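You operate a simulated robot arm through the tools that you are given. There is no shell and no other tool. Be economical: measure what you need, move in short steps, check, and stop when the job is done.

You run a simulated robot arm. Do the job below in one go: nothing can be reset, and whatever is moved stays where it is left.

TASK
Fetch the bronze plate from the coil table and set it on the white count sheet.

Only the result counts: the job must be done as asked and must still hold three seconds after the hand-in. Knocking over, shifting, dropping, spilling or breaking anything else fails it. Flat cloth is picked up by pressing the open fingertips on it (5 to 10 N) and closing them slowly along it; thin cloth reads only 2 to 8 mm in the jaws.

THE ROBOT
A 7-joint arm with a two-finger parallel gripper, fixed in place. Base frame: the origin is at the foot of the arm, x ahead of it, y to its left, z up; the work surface is at about z = 620. Units: mm, degrees, N and s.
With the tool pointing down near the work surface it reaches from about 200 to 660 mm from the base axis. Its first joint turns from -66.0 to 66.0 degrees. Payload 1.57 kg.
The TCP is the grasp point between the finger pads, 30 mm short of the fingertips. In the tool frame z runs along the fingers and y along their closing line. Largest opening 110 mm; finger width 24, thickness 12; the body of the gripper, 48 by 112 mm, starts 78 mm behind the TCP.
Orientation is that of the tool frame in the base frame, as a unit quaternion [x, y, z, w]. With the fingers straight down and closing along the base's y, the tool's x points along the base's -x, its y along +y and its z along -z.

THE INTERFACE
- The arm moves only by the tool arm_command. Its argument "motion" is a list that holds one entry, the list of rows, each a list of 4 numbers: the shift along the tool's x, y, z in mm, then the turn about the tool's z in degrees. In form: [[[tx, ty, tz, yaw], ...]]. A call has 1 to 12 rows; each row shifts and turns the commanded pose from where the row before left it, along the tool's axes as they then stand. "jaw" is the closure, from 0 (fully open) to 1 (shut), set as the call begins (left out, the last holds). Rows are played at 5 a second. More than 50 mm and 8.6 degrees between two rows, or a gripper value outside its range, and nothing of the call is played. A pose out of reach is approached as far as the arm can. The call stops where the force on the tool passes 40 N (or 10 N more than at its start, if that is more) or the arm is blocked; 0.2 s more then pass. The fingers move at their own pace (about 108 mm/s each) and stop on an object; they squeeze with about 36 N. The grip force told is the motor's: it shows also when the fingers shut on nothing. Time passes only in rows, and 0.2 s behind the last, so rows that do not move let the fingers close. The reply holds the time, the measured pose of the TCP, the force on the tool along the base axes, the opening and the grip force, in the units named above and with some noise.
- Cameras (640 x 400 px; columns grow to the right, rows downward): "scene" is fixed at [138.7, -383, 1388.7]; the picture's right is [0.92, -0.38, 0.00], its down [-0.27, -0.65, -0.71] and it looks along [0.27, 0.65, -0.71] (base axes); focal length 327 px, centre (320, 200). "wrist" rides on the gripper at [-36, 0, -80] in the tool frame; the picture's right is [0.00, -1.00, 0.00], its down [0.97, 0.00, -0.24] and it looks along [0.24, 0.00, 0.97] (tool axes); focal length 218 px, centre (320, 200).
- capture(camera): a new picture of that camera. No time passes.
- measure_at(camera, pixels): there is no depth. For up to 12 entries [column, row, z] of the newest picture of that camera ("zoom" is the newest enlarged one), the place [x, y] in the base frame at which the ray of that pixel passes the height z, good to about 2 mm. No time passes.
- enlarge(camera, box): a new picture of the part [left, top, right, bottom] of that camera's present view, enlarged. No time passes.
- job_done(): hands the job in; it is judged then, once.

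Keep the steps short. Do not move on a guess: measure, check each grasp and each placing, and mend mistakes. In all there are 60 turns and 20 pictures (those below and enlarged ones count). Leave the gripper open and the arm clear of the work at the hand-in unless told otherwise, and finish with a single line.

The tools are called after "Emit:" as a command line: name --argument value ..., lists and objects as JSON in quotes. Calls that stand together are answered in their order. arm_command: Moves the arm, as the interface text tells. Its arguments: {"type":"object","properties":{"motion":{"type":"array"},"jaw":{"type":"number"}},"required":["motion"]} The other tools are called the same way: capture (camera) takes a picture; measure_at (camera, pixels) gives the place at which the rays of pixels pass given heights; enlarge (camera, box) takes an enlarged picture of a part of a camera's view; job_done () hands the job in.

At the start:

```text
t: 0.0
eef_pos: [394.7, 5.1, 892.5]
tcp_rot: [0.0, 1.0, -0.001, 0.001]
contact_force: [0.8, -1.1, -0.4]
grip_width: 110.0
gripper_force: 0.0
```

scene: 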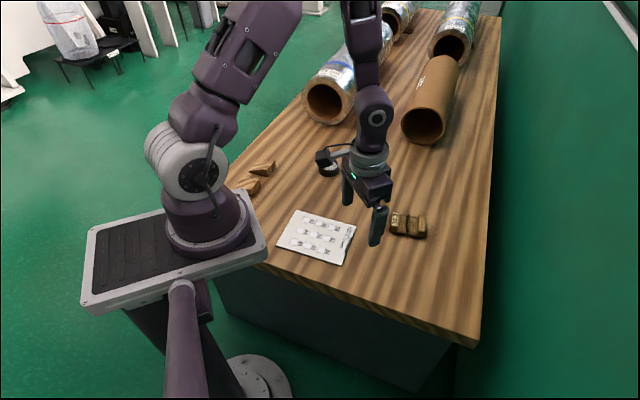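
wrist: 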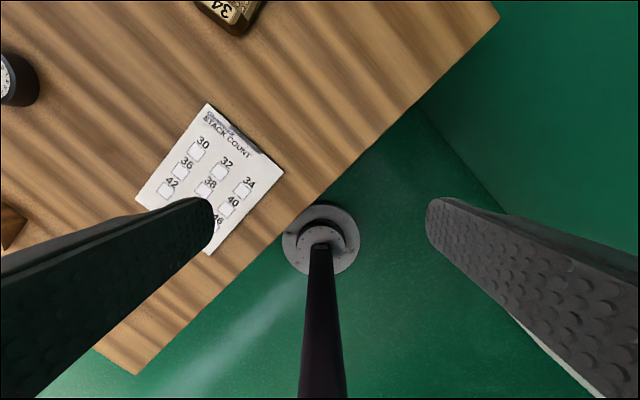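

I see a bronze-looking item near scene (408,225), marked 34 in the wrist view, and the white count sheet near (316,237). I'll enlarge both areas.

Emit:
enlarge --camera "scene" --box '[220, 140, 460, 290]'

Emit:
enlarge --camera "wrist" --box '[0, 0, 320, 200]'

```text
2.67 times, centred on (340, 215) of scene
```

zoom: 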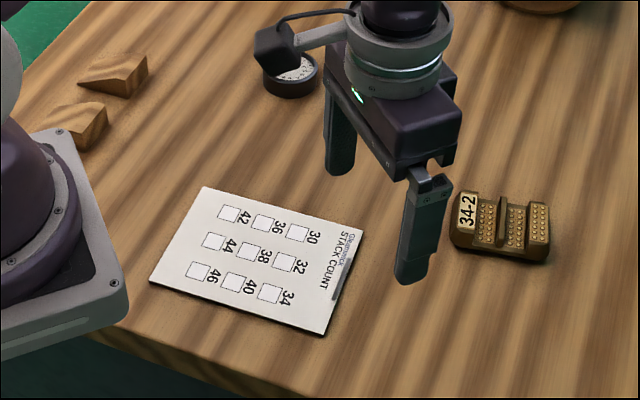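

```text
2.00 times, centred on (160, 100) of wrist
```

zoom: 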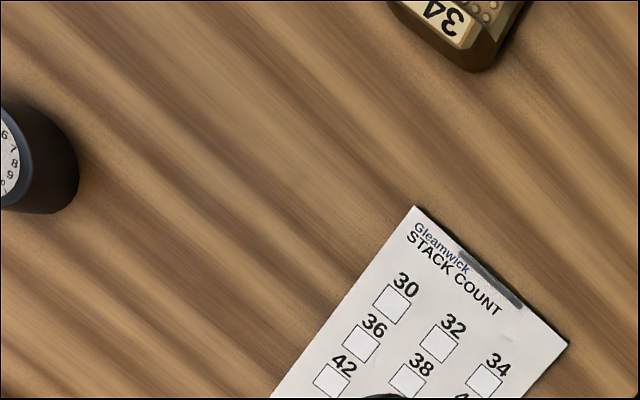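

The bronze piece is marked "34-2". I'll measure its outline and the corners of the sheet in the scene picture.

Emit:
measure_at --camera "scene" --pixels '[[390.6, 212, 640], [426.6, 216, 640], [425.5, 237.5, 620], [389.5, 231, 620], [427, 232, 620], [296, 210, 622], [356, 226, 622], [341, 265, 622], [276.3, 246, 622], [408, 224, 640]]'

Emit:
measure_at --camera "wrist" --pixels '[[207, 103, 622], [284, 172, 622], [207, 255, 622], [135, 200, 622], [198, 10, 640], [240, 35, 620], [15, 80, 640]]'

```text
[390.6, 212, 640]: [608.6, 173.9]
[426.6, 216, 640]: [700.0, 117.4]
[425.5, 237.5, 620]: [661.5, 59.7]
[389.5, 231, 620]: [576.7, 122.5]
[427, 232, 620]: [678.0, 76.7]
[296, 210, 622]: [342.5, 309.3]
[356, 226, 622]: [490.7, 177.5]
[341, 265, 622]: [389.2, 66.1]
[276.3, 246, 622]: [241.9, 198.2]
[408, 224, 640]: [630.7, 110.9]
```

```text
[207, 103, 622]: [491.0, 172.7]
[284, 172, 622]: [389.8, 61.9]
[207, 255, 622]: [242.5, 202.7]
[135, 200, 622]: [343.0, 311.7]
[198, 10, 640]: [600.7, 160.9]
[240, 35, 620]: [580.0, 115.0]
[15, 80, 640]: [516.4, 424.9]
```

The sheet corners agree in both views: centre about (366,187), 200 x 150 mm. The plate is near (630,115), so I'll move high over to it for a look.

Emit:
arm_command --motion '[[[-35, 22, 0, 0], [-35, 22, 0, 0], [-35, 22, 0, 0], [-35, 22, 0, 0], [-20, 17, 20, 0], [0, 0, 0, 0]]]' --jaw 0

Emit:
capture --camera "wrist"

```text
t: 1.4
eef_pos: [555.2, 111.5, 872.4]
tcp_rot: [0.0, 1.0, 0.0, 0.0]
contact_force: [0.9, 0.4, 0.5]
grip_width: 110.1
gripper_force: 0.0
```

```text
15 pictures are left
```

wrist: 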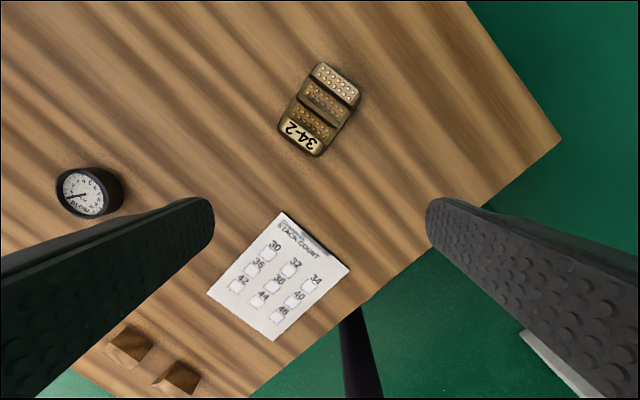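

The whole plate is in view at (320,110). I'll enlarge it to measure its corners.

Emit:
enlarge --camera "wrist" --box '[240, 50, 400, 170]'

```text
3.33 times, centred on (320, 110) of wrist
```

zoom: 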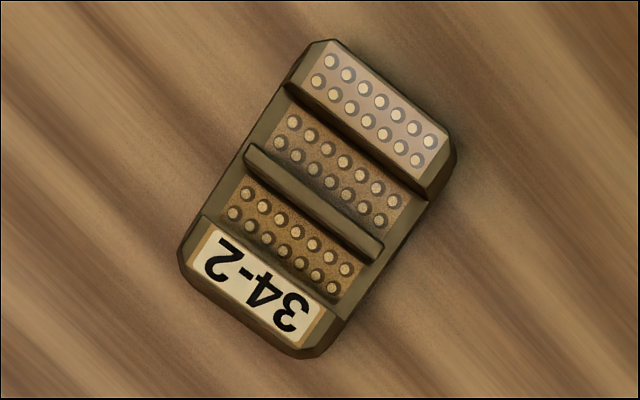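

I'll measure the outline edges and the central ridge at a few heights.

Emit:
measure_at --camera "zoom" --pixels '[[182, 245, 630], [290, 75, 630], [347, 322, 630], [454, 165, 630], [190, 280, 630], [295, 357, 630], [330, 40, 640], [445, 125, 640], [250, 147, 640], [382, 245, 640], [318, 200, 630], [318, 200, 645]]'

Emit:
enlarge --camera "scene" --box '[360, 190, 456, 250]'

```text
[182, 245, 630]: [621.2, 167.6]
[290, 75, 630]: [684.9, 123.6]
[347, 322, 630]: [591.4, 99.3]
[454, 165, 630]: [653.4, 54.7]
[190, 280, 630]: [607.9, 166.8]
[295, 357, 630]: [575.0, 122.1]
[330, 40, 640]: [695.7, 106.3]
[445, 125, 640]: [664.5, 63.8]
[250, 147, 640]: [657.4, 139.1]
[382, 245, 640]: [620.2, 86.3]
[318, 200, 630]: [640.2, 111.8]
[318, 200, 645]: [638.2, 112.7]
```

```text
6.67 times, centred on (408, 220) of scene
```

zoom: 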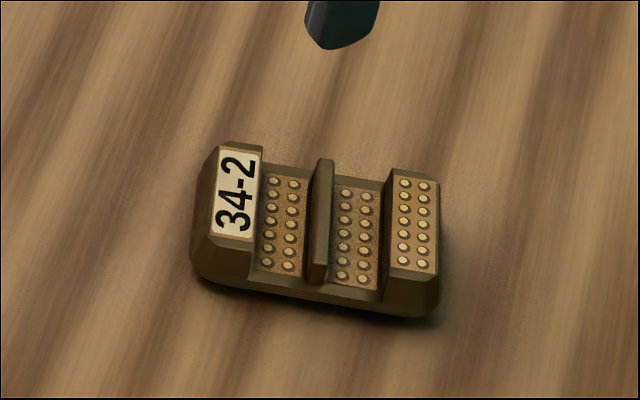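

The plate is about 74 mm wide and 110 mm long, centred near (637,112), with its long axis at about -35°. I'll grip across the 74 mm width, so first I'll go above it, yaw +35 and descend partway.

Emit:
arm_command --motion '[[[-40, 0, 0, 0], [-41, 0, 0, 7], [0, 0, 20, 7], [0, 0, 30, 7], [0, 0, 30, 7], [0, 0, 30, 7], [0, 0, 0, 0], [0, 0, 0, 0]]]'

Emit:
capture --camera "wrist"

```text
t: 3.2
eef_pos: [633.6, 107.7, 762.0]
tcp_rot: [0.301, 0.954, 0.0, 0.0]
contact_force: [-0.3, 0.6, 0.9]
grip_width: 110.1
gripper_force: 0.1
```

```text
12 pictures are left
```

wrist: 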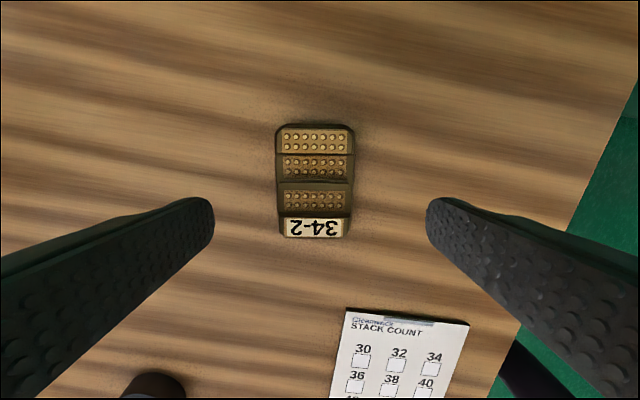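

The plate is well aligned with the jaws. I'll measure its four sides once more.

Emit:
measure_at --camera "wrist" --pixels '[[275, 135, 628], [277, 228, 628], [356, 140, 628], [351, 228, 628], [315, 239, 625], [315, 123, 630]]'

```text
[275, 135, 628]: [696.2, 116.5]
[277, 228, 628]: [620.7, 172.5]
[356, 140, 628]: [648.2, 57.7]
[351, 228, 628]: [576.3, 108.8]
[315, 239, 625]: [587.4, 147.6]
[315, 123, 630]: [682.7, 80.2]
```

The centre is (635.3,114) with the long axis at about -36°. I'll correct by about (+2,+6) in the base frame, yaw +1, and descend to z≈700.

Emit:
arm_command --motion '[[[2, 6, 0, 1], [0, 0, 30, 0], [0, 0, 30, 0], [0, 0, 0, 0], [0, 0, 0, 0]]]'

```text
t: 4.4
eef_pos: [636.6, 115.6, 701.1]
tcp_rot: [0.31, 0.951, 0.001, 0.0]
contact_force: [0.0, 0.8, 0.0]
grip_width: 110.1
gripper_force: 0.0
```

Position is good. I'm descending to z≈653 (tips at about 623).

Emit:
arm_command --motion '[[[0, -1, 20, 0], [0, 0, 15, 0], [0, 0, 8, 0], [0, 0, 5, 0], [0, 0, 0, 0], [0, 0, 0, 0]]]'

Emit:
capture --camera "wrist"

```text
t: 5.8
eef_pos: [636.0, 115.7, 652.1]
tcp_rot: [0.31, 0.951, 0.0, 0.0]
contact_force: [-0.6, 0.1, 0.1]
grip_width: 109.8
gripper_force: 0.0
```

```text
11 pictures are left
```

wrist: 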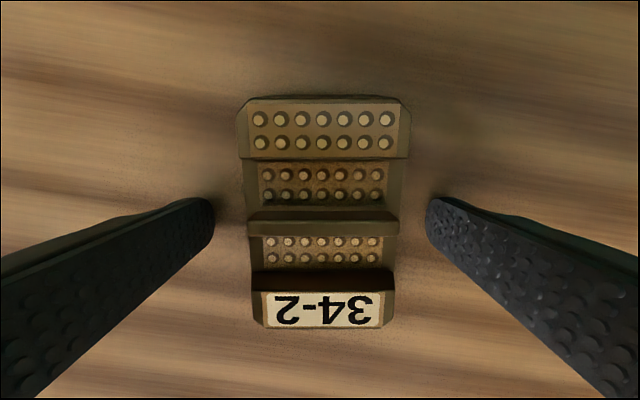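

The fingers straddle the plate on either side of the middle rib. I'm closing now.

Emit:
arm_command --motion '[[[0, 0, 0, 0], [0, 0, 0, 0], [0, 0, 0, 0], [0, 0, 0, 0]]]' --jaw 1

```text
t: 6.8
eef_pos: [635.5, 115.3, 653.1]
tcp_rot: [0.309, 0.951, 0.0, 0.0]
contact_force: [-1.3, -1.7, 0.4]
grip_width: 75.9
gripper_force: 36.5
```

It is gripped at 75.9 mm with 36 N. I'll lift slowly by 30 mm and check.

Emit:
arm_command --motion '[[[0, 0, -5, 0], [0, 0, -10, 0], [0, 0, -15, 0], [0, 0, 0, 0], [0, 0, 0, 0]]]'

Emit:
capture --camera "wrist"

```text
t: 8.0
eef_pos: [634.9, 115.3, 682.6]
tcp_rot: [0.309, 0.951, 0.0, 0.0]
contact_force: [0.0, -0.3, -0.5]
grip_width: 0.0
gripper_force: 21.1
```

```text
10 pictures are left
```

wrist: 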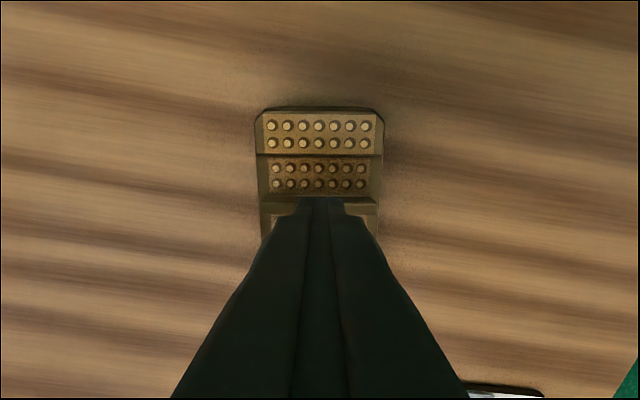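

The fingers slipped off because the sides taper, and the plate stayed on the table. The middle rib is the likely handle. I'll raise, then open and look.

Emit:
arm_command --motion '[[[0, 0, -20, 0], [0, 0, -20, 0], [0, 0, 0, 0]]]'

Emit:
arm_command --motion '[[[0, 0, 0, 0], [0, 0, 0, 0], [0, 0, 0, 0]]]' --jaw 0

Emit:
enlarge --camera "wrist" --box '[220, 90, 420, 250]'

```text
t: 8.8
eef_pos: [634.9, 114.4, 722.7]
tcp_rot: [0.308, 0.951, 0.0, 0.0]
contact_force: [0.9, 1.1, 0.2]
grip_width: 0.0
gripper_force: 21.5
```

```text
t: 9.6
eef_pos: [635.5, 113.5, 722.9]
tcp_rot: [0.31, 0.951, 0.0, 0.0]
contact_force: [-0.8, 0.0, 0.0]
grip_width: 110.2
gripper_force: 0.0
```

```text
2.50 times, centred on (320, 170) of wrist
```

zoom: 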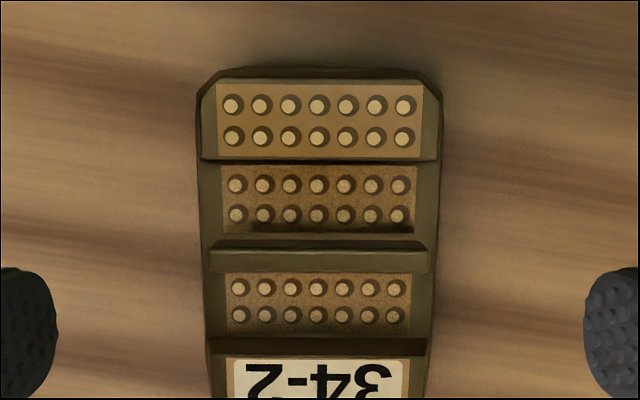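

I see the rib's top face in zoom at rows 250–272, columns 212–428. I'll find its place and height by measuring it in both views.

Emit:
measure_at --camera "zoom" --pixels '[[212, 261, 635], [428, 261, 635], [320, 261, 635], [320, 261, 640], [320, 261, 645], [320, 250, 640], [320, 272, 640], [320, 160, 640], [320, 339, 640], [320, 339, 650], [320, 160, 650]]'

Emit:
measure_at --camera "scene" --pixels '[[409.05, 214, 635], [407.7, 229.75, 635], [408.4, 221.9, 630], [408.4, 221.9, 635], [408.4, 221.9, 640], [408.4, 221.9, 645], [408.4, 221.9, 650]]'

```text
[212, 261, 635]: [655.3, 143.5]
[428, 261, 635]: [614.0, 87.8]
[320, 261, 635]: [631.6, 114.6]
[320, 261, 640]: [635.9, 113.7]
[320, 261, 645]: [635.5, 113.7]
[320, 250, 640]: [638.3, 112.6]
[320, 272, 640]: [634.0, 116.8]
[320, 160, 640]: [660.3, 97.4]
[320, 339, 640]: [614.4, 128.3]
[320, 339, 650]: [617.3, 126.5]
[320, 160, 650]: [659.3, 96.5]
```

```text
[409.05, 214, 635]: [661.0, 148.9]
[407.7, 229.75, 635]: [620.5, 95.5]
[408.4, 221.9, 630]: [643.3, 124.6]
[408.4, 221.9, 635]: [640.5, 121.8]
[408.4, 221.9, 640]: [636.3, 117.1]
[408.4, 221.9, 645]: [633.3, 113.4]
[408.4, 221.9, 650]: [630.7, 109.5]
```

The rib's top is at about z 642, centred near (635.5,114), almost exactly under the TCP. I'll turn by -90° so the jaws close across the rib.

Emit:
arm_command --motion '[[[0, 0, 0, -8], [0, 0, 0, -8], [0, 0, 0, -8], [0, 0, 0, -8], [0, 0, 0, -8], [0, 0, 0, -8], [0, 0, 0, -8], [0, 0, 0, -8], [0, 0, 0, -8], [0, 0, 0, -8], [0, 0, 0, -8], [0, 0, 0, -2]]]' --jaw 0.78

Emit:
arm_command --motion '[[[0, 0, 20, 0], [0, 0, 0, 0], [0, 0, 0, 0]]]'

Emit:
capture --camera "wrist"

```text
t: 12.2
eef_pos: [634.9, 113.8, 722.9]
tcp_rot: [-0.454, 0.891, 0.001, 0.0]
contact_force: [-0.4, -0.9, 1.4]
grip_width: 24.1
gripper_force: 0.0
```

```text
t: 13.0
eef_pos: [635.9, 113.1, 703.4]
tcp_rot: [-0.454, 0.891, 0.0, 0.0]
contact_force: [0.6, -0.5, 0.2]
grip_width: 24.2
gripper_force: 0.1
```

```text
8 pictures are left
```

wrist: 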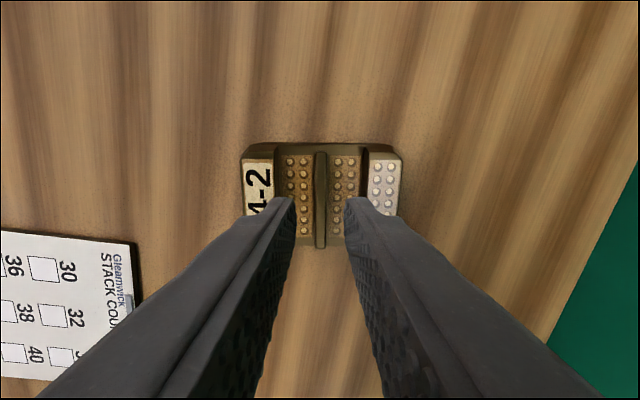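

The jaws are centred on the rib at column 321. I'll check the channel clearances in an enlarged view.

Emit:
enlarge --camera "wrist" --box '[230, 130, 414, 245]'

```text
3.48 times, centred on (322, 188) of wrist
```

zoom: 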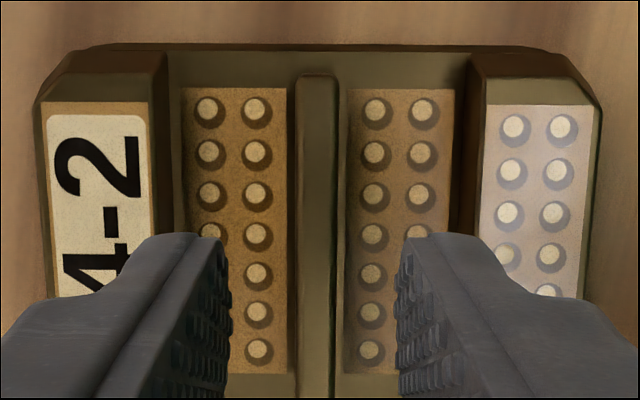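

The channel spans about -26 to +28 mm around a 7 mm rib. I'll set the opening to about 18 mm, shift 1 mm, and descend to z≈667.

Emit:
arm_command --motion '[[[0, -1, 0, 0], [0, 0, 12, 0], [0, 0, 12, 0], [0, 0, 12, 0], [0, 0, 0, 0]]]' --jaw 0.836

```text
t: 14.2
eef_pos: [636.5, 114.8, 665.9]
tcp_rot: [-0.454, 0.891, 0.0, -0.001]
contact_force: [-0.2, -0.6, 0.2]
grip_width: 18.0
gripper_force: 0.2
```

No contact so far, and the tips are at about z 636. I'll go down in 1.5 mm steps while watching the force.

Emit:
arm_command --motion '[[[0, 0, 1.5, 0], [0, 0, 1.5, 0], [0, 0, 0, 0]]]'

```text
t: 15.0
eef_pos: [636.2, 114.3, 663.4]
tcp_rot: [-0.453, 0.891, 0.0, 0.0]
contact_force: [-0.5, 0.9, -0.5]
grip_width: 18.0
gripper_force: 0.1
```

Emit:
arm_command --motion '[[[0, 0, 1, 0], [0, 0, 1, 0], [0, 0, 0, 0]]]'

```text
t: 15.8
eef_pos: [637.4, 114.3, 661.3]
tcp_rot: [-0.455, 0.891, 0.0, 0.0]
contact_force: [-0.1, 1.1, 1.2]
grip_width: 18.1
gripper_force: 0.0
```

Still no contact with the tips at about 631. I'll go a little further down.

Emit:
arm_command --motion '[[[0, 0, 1, 0], [0, 0, 1, 0], [0, 0, 0, 0]]]'

```text
t: 16.5
eef_pos: [637.7, 114.5, 662.0]
tcp_rot: [-0.454, 0.891, 0.0, 0.001]
contact_force: [-0.8, -0.2, 5.3]
grip_width: 18.4
gripper_force: 0.0
stopped in row 3: the force on the tool passed its limit (the readings are from after the stop); the commanded pose is now the measured one
```

Contact with the channel floor at z≈661. I'll back off 1 mm and then close on the rib.

Emit:
arm_command --motion '[[[0, 0, -0.5, 0], [0, 0, 0, 0]]]'

Emit:
arm_command --motion '[[[0, 0, 0, 0], [0, 0, 0, 0], [0, 0, 0, 0], [0, 0, 0, 0]]]' --jaw 1

```text
t: 17.1
eef_pos: [637.4, 114.3, 662.8]
tcp_rot: [-0.454, 0.891, 0.0, 0.002]
contact_force: [0.4, 0.0, 0.7]
grip_width: 17.9
gripper_force: 0.0
```

```text
t: 18.1
eef_pos: [637.9, 114.3, 662.4]
tcp_rot: [-0.454, 0.891, 0.001, 0.0]
contact_force: [-1.7, 0.3, -0.5]
grip_width: 7.9
gripper_force: 26.8
```

The rib is gripped at 7.9 mm. I'll lift slowly and check.

Emit:
arm_command --motion '[[[0, 0, -3, 0], [0, 0, -5, 0], [0, 0, -6, 0], [0, 0, -6, 0], [0, 0, 0, 0], [0, 0, 0, 0]]]'

```text
t: 19.5
eef_pos: [637.2, 115.9, 682.8]
tcp_rot: [-0.454, 0.891, 0.0, 0.001]
contact_force: [-0.2, 0.3, -5.2]
grip_width: 7.9
gripper_force: 27.1
```

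Held: 5.2 N of weight and the width is steady. I'll raise further and carry it towards the sheet centre (366,187), i.e. tool shift (100.5, 260.8).

Emit:
arm_command --motion '[[[0, 0, -15, 0], [0, 0, -15, 0], [0, 0, -15, 0], [0, 0, 0, 0]]]'

Emit:
arm_command --motion '[[[5, 13, 0, 0], [10, 26, 0, 0], [10, 26, 0, 0], [10, 26, 0, 0], [10, 26, 0, 0], [10, 26, 0, 0], [10, 26, 0, 0], [10, 26, 0, 0], [10, 26, 0, 0], [10, 26, 0, 0], [5.5, 13.8, 0, 0], [0, 0, 0, 0]]]'

Emit:
capture --camera "scene"

Emit:
capture --camera "wrist"

```text
t: 20.5
eef_pos: [637.3, 114.0, 726.8]
tcp_rot: [-0.453, 0.891, 0.0, 0.001]
contact_force: [1.1, 0.7, -6.2]
grip_width: 7.6
gripper_force: 26.8
```

```text
t: 23.1
eef_pos: [367.3, 186.7, 727.5]
tcp_rot: [-0.455, 0.891, 0.0, 0.002]
contact_force: [-0.1, -0.2, -5.1]
grip_width: 7.7
gripper_force: 27.4
```

```text
6 pictures are left
```

scene: 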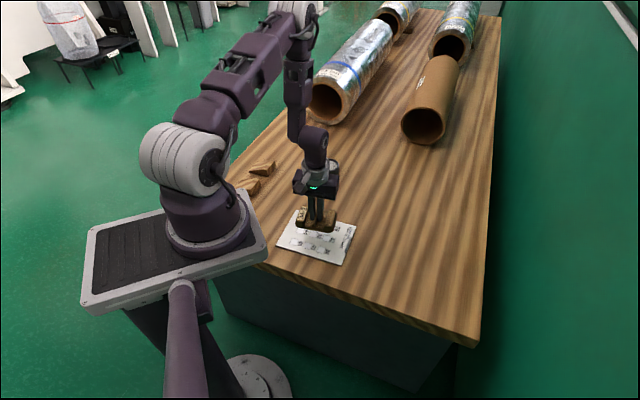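

```text
5 pictures are left
```

wrist: 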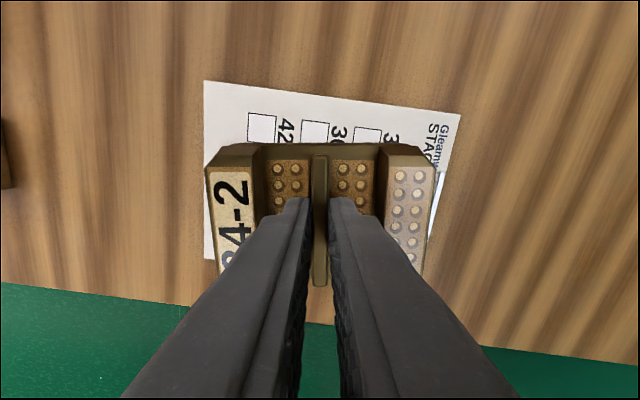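

The plate hangs level over the sheet. I'll yaw +6 to align and lower to z≈672.

Emit:
arm_command --motion '[[[0, 0, 0, 3], [0, 0, 0, 3], [0, 0, 15, 0], [0, 0, 15, 0], [0, 0, 15, 0], [0, 0, 10, 0], [0, 0, 0, 0]]]'

Emit:
arm_command --motion '[[[0, 0, 1.5, 0], [0, 0, 1.5, 0], [0, 0, 1, 0], [0, 0, 0, 0]]]'

```text
t: 24.7
eef_pos: [366.2, 187.1, 671.9]
tcp_rot: [-0.407, 0.913, 0.0, 0.001]
contact_force: [-0.1, 0.4, -4.0]
grip_width: 7.7
gripper_force: 27.0
```

```text
t: 25.7
eef_pos: [366.9, 187.9, 669.3]
tcp_rot: [-0.407, 0.914, 0.001, 0.001]
contact_force: [-3.4, 1.0, 18.1]
grip_width: 7.6
gripper_force: 26.7
```

The plate has landed: the force is +18 N, and the sheet is about 6 mm thick. I'll ease up slightly to take the pressure off before opening.

Emit:
arm_command --motion '[[[0, 0, -0.5, 0], [0, 0, 0, 0]]]'

```text
t: 26.3
eef_pos: [367.0, 187.0, 669.0]
tcp_rot: [-0.407, 0.914, 0.0, 0.001]
contact_force: [-5.7, 1.8, 14.5]
grip_width: 7.7
gripper_force: 26.6
```

Emit:
arm_command --motion '[[[0, 0, -0.7, 0], [0, 0, -0.3, 0], [0, 0, 0, 0]]]'

```text
t: 27.1
eef_pos: [368.5, 187.0, 669.0]
tcp_rot: [-0.407, 0.914, 0.001, 0.0]
contact_force: [-0.6, 0.5, -5.0]
grip_width: 7.7
gripper_force: 27.2
```

It is just hanging free now. I'll lower 0.5 mm, check, then open just to 18 mm.

Emit:
arm_command --motion '[[[0, 0, 0.5, 0], [0, 0, 0, 0]]]'

Emit:
arm_command --motion '[[[0, 0, 0, 0], [0, 0, 0, 0], [0, 0, 0, 0]]]' --jaw 0.84

```text
t: 27.7
eef_pos: [367.9, 186.4, 668.8]
tcp_rot: [-0.407, 0.914, 0.001, 0.001]
contact_force: [-0.1, -0.3, -4.1]
grip_width: 7.8
gripper_force: 27.5
```

```text
t: 28.5
eef_pos: [367.6, 185.9, 669.0]
tcp_rot: [-0.407, 0.913, 0.001, 0.002]
contact_force: [-0.3, 0.8, -0.2]
grip_width: 17.5
gripper_force: 0.1
```

Released, force about 0. I'll rise straight up, then look.

Emit:
arm_command --motion '[[[0, 0, -6, 0], [0, 0, -15, 0], [0, 0, -30, 0], [0, 0, -40, 0], [0, 0, -40, 0], [0, 0, 0, 0]]]'

Emit:
arm_command --motion '[[[-40, 0, 0, 0], [-40, 0, -20, 0], [0, 0, 0, 0]]]' --jaw 0

Emit:
capture --camera "wrist"

Emit:
enlarge --camera "scene" --box '[220, 140, 460, 290]'

```text
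t: 29.9
eef_pos: [367.9, 185.6, 799.7]
tcp_rot: [-0.406, 0.914, 0.0, 0.0]
contact_force: [-0.4, 0.2, 0.6]
grip_width: 17.3
gripper_force: 0.1
```

```text
t: 30.7
eef_pos: [421.9, 248.2, 819.3]
tcp_rot: [-0.406, 0.914, 0.0, 0.0]
contact_force: [0.1, 0.6, -0.3]
grip_width: 110.1
gripper_force: 0.0
```

```text
4 pictures are left
```

wrist: 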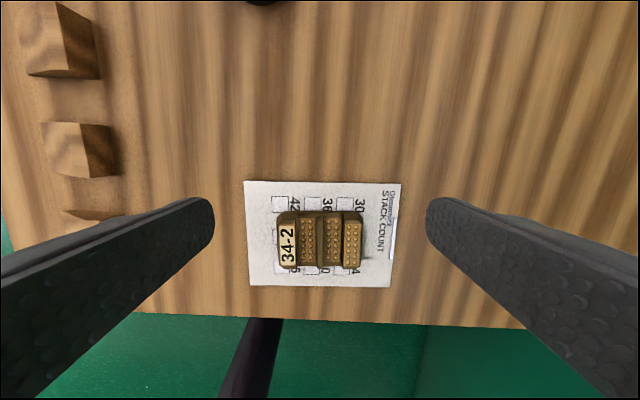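

```text
2.67 times, centred on (340, 215) of scene
```

zoom: 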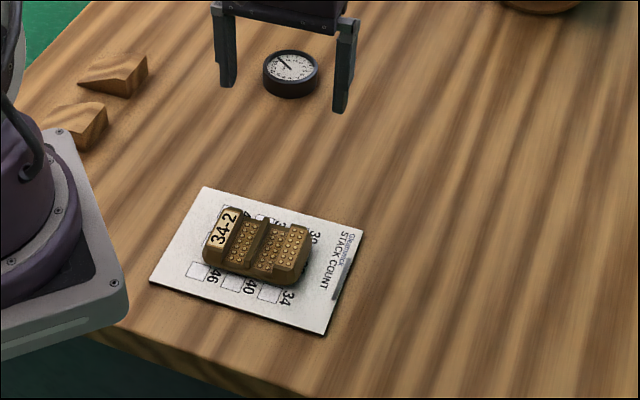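

The plate lies flat in the middle of the sheet. The sheet has not moved, nothing else is disturbed, and the gripper is open and clear. Handing in.

Emit:
job_done

```text
The job is handed in.
```

The bronze plate 34-2 is lying flat in the middle of the white count sheet, nothing else was moved, and the gripper is open and clear.
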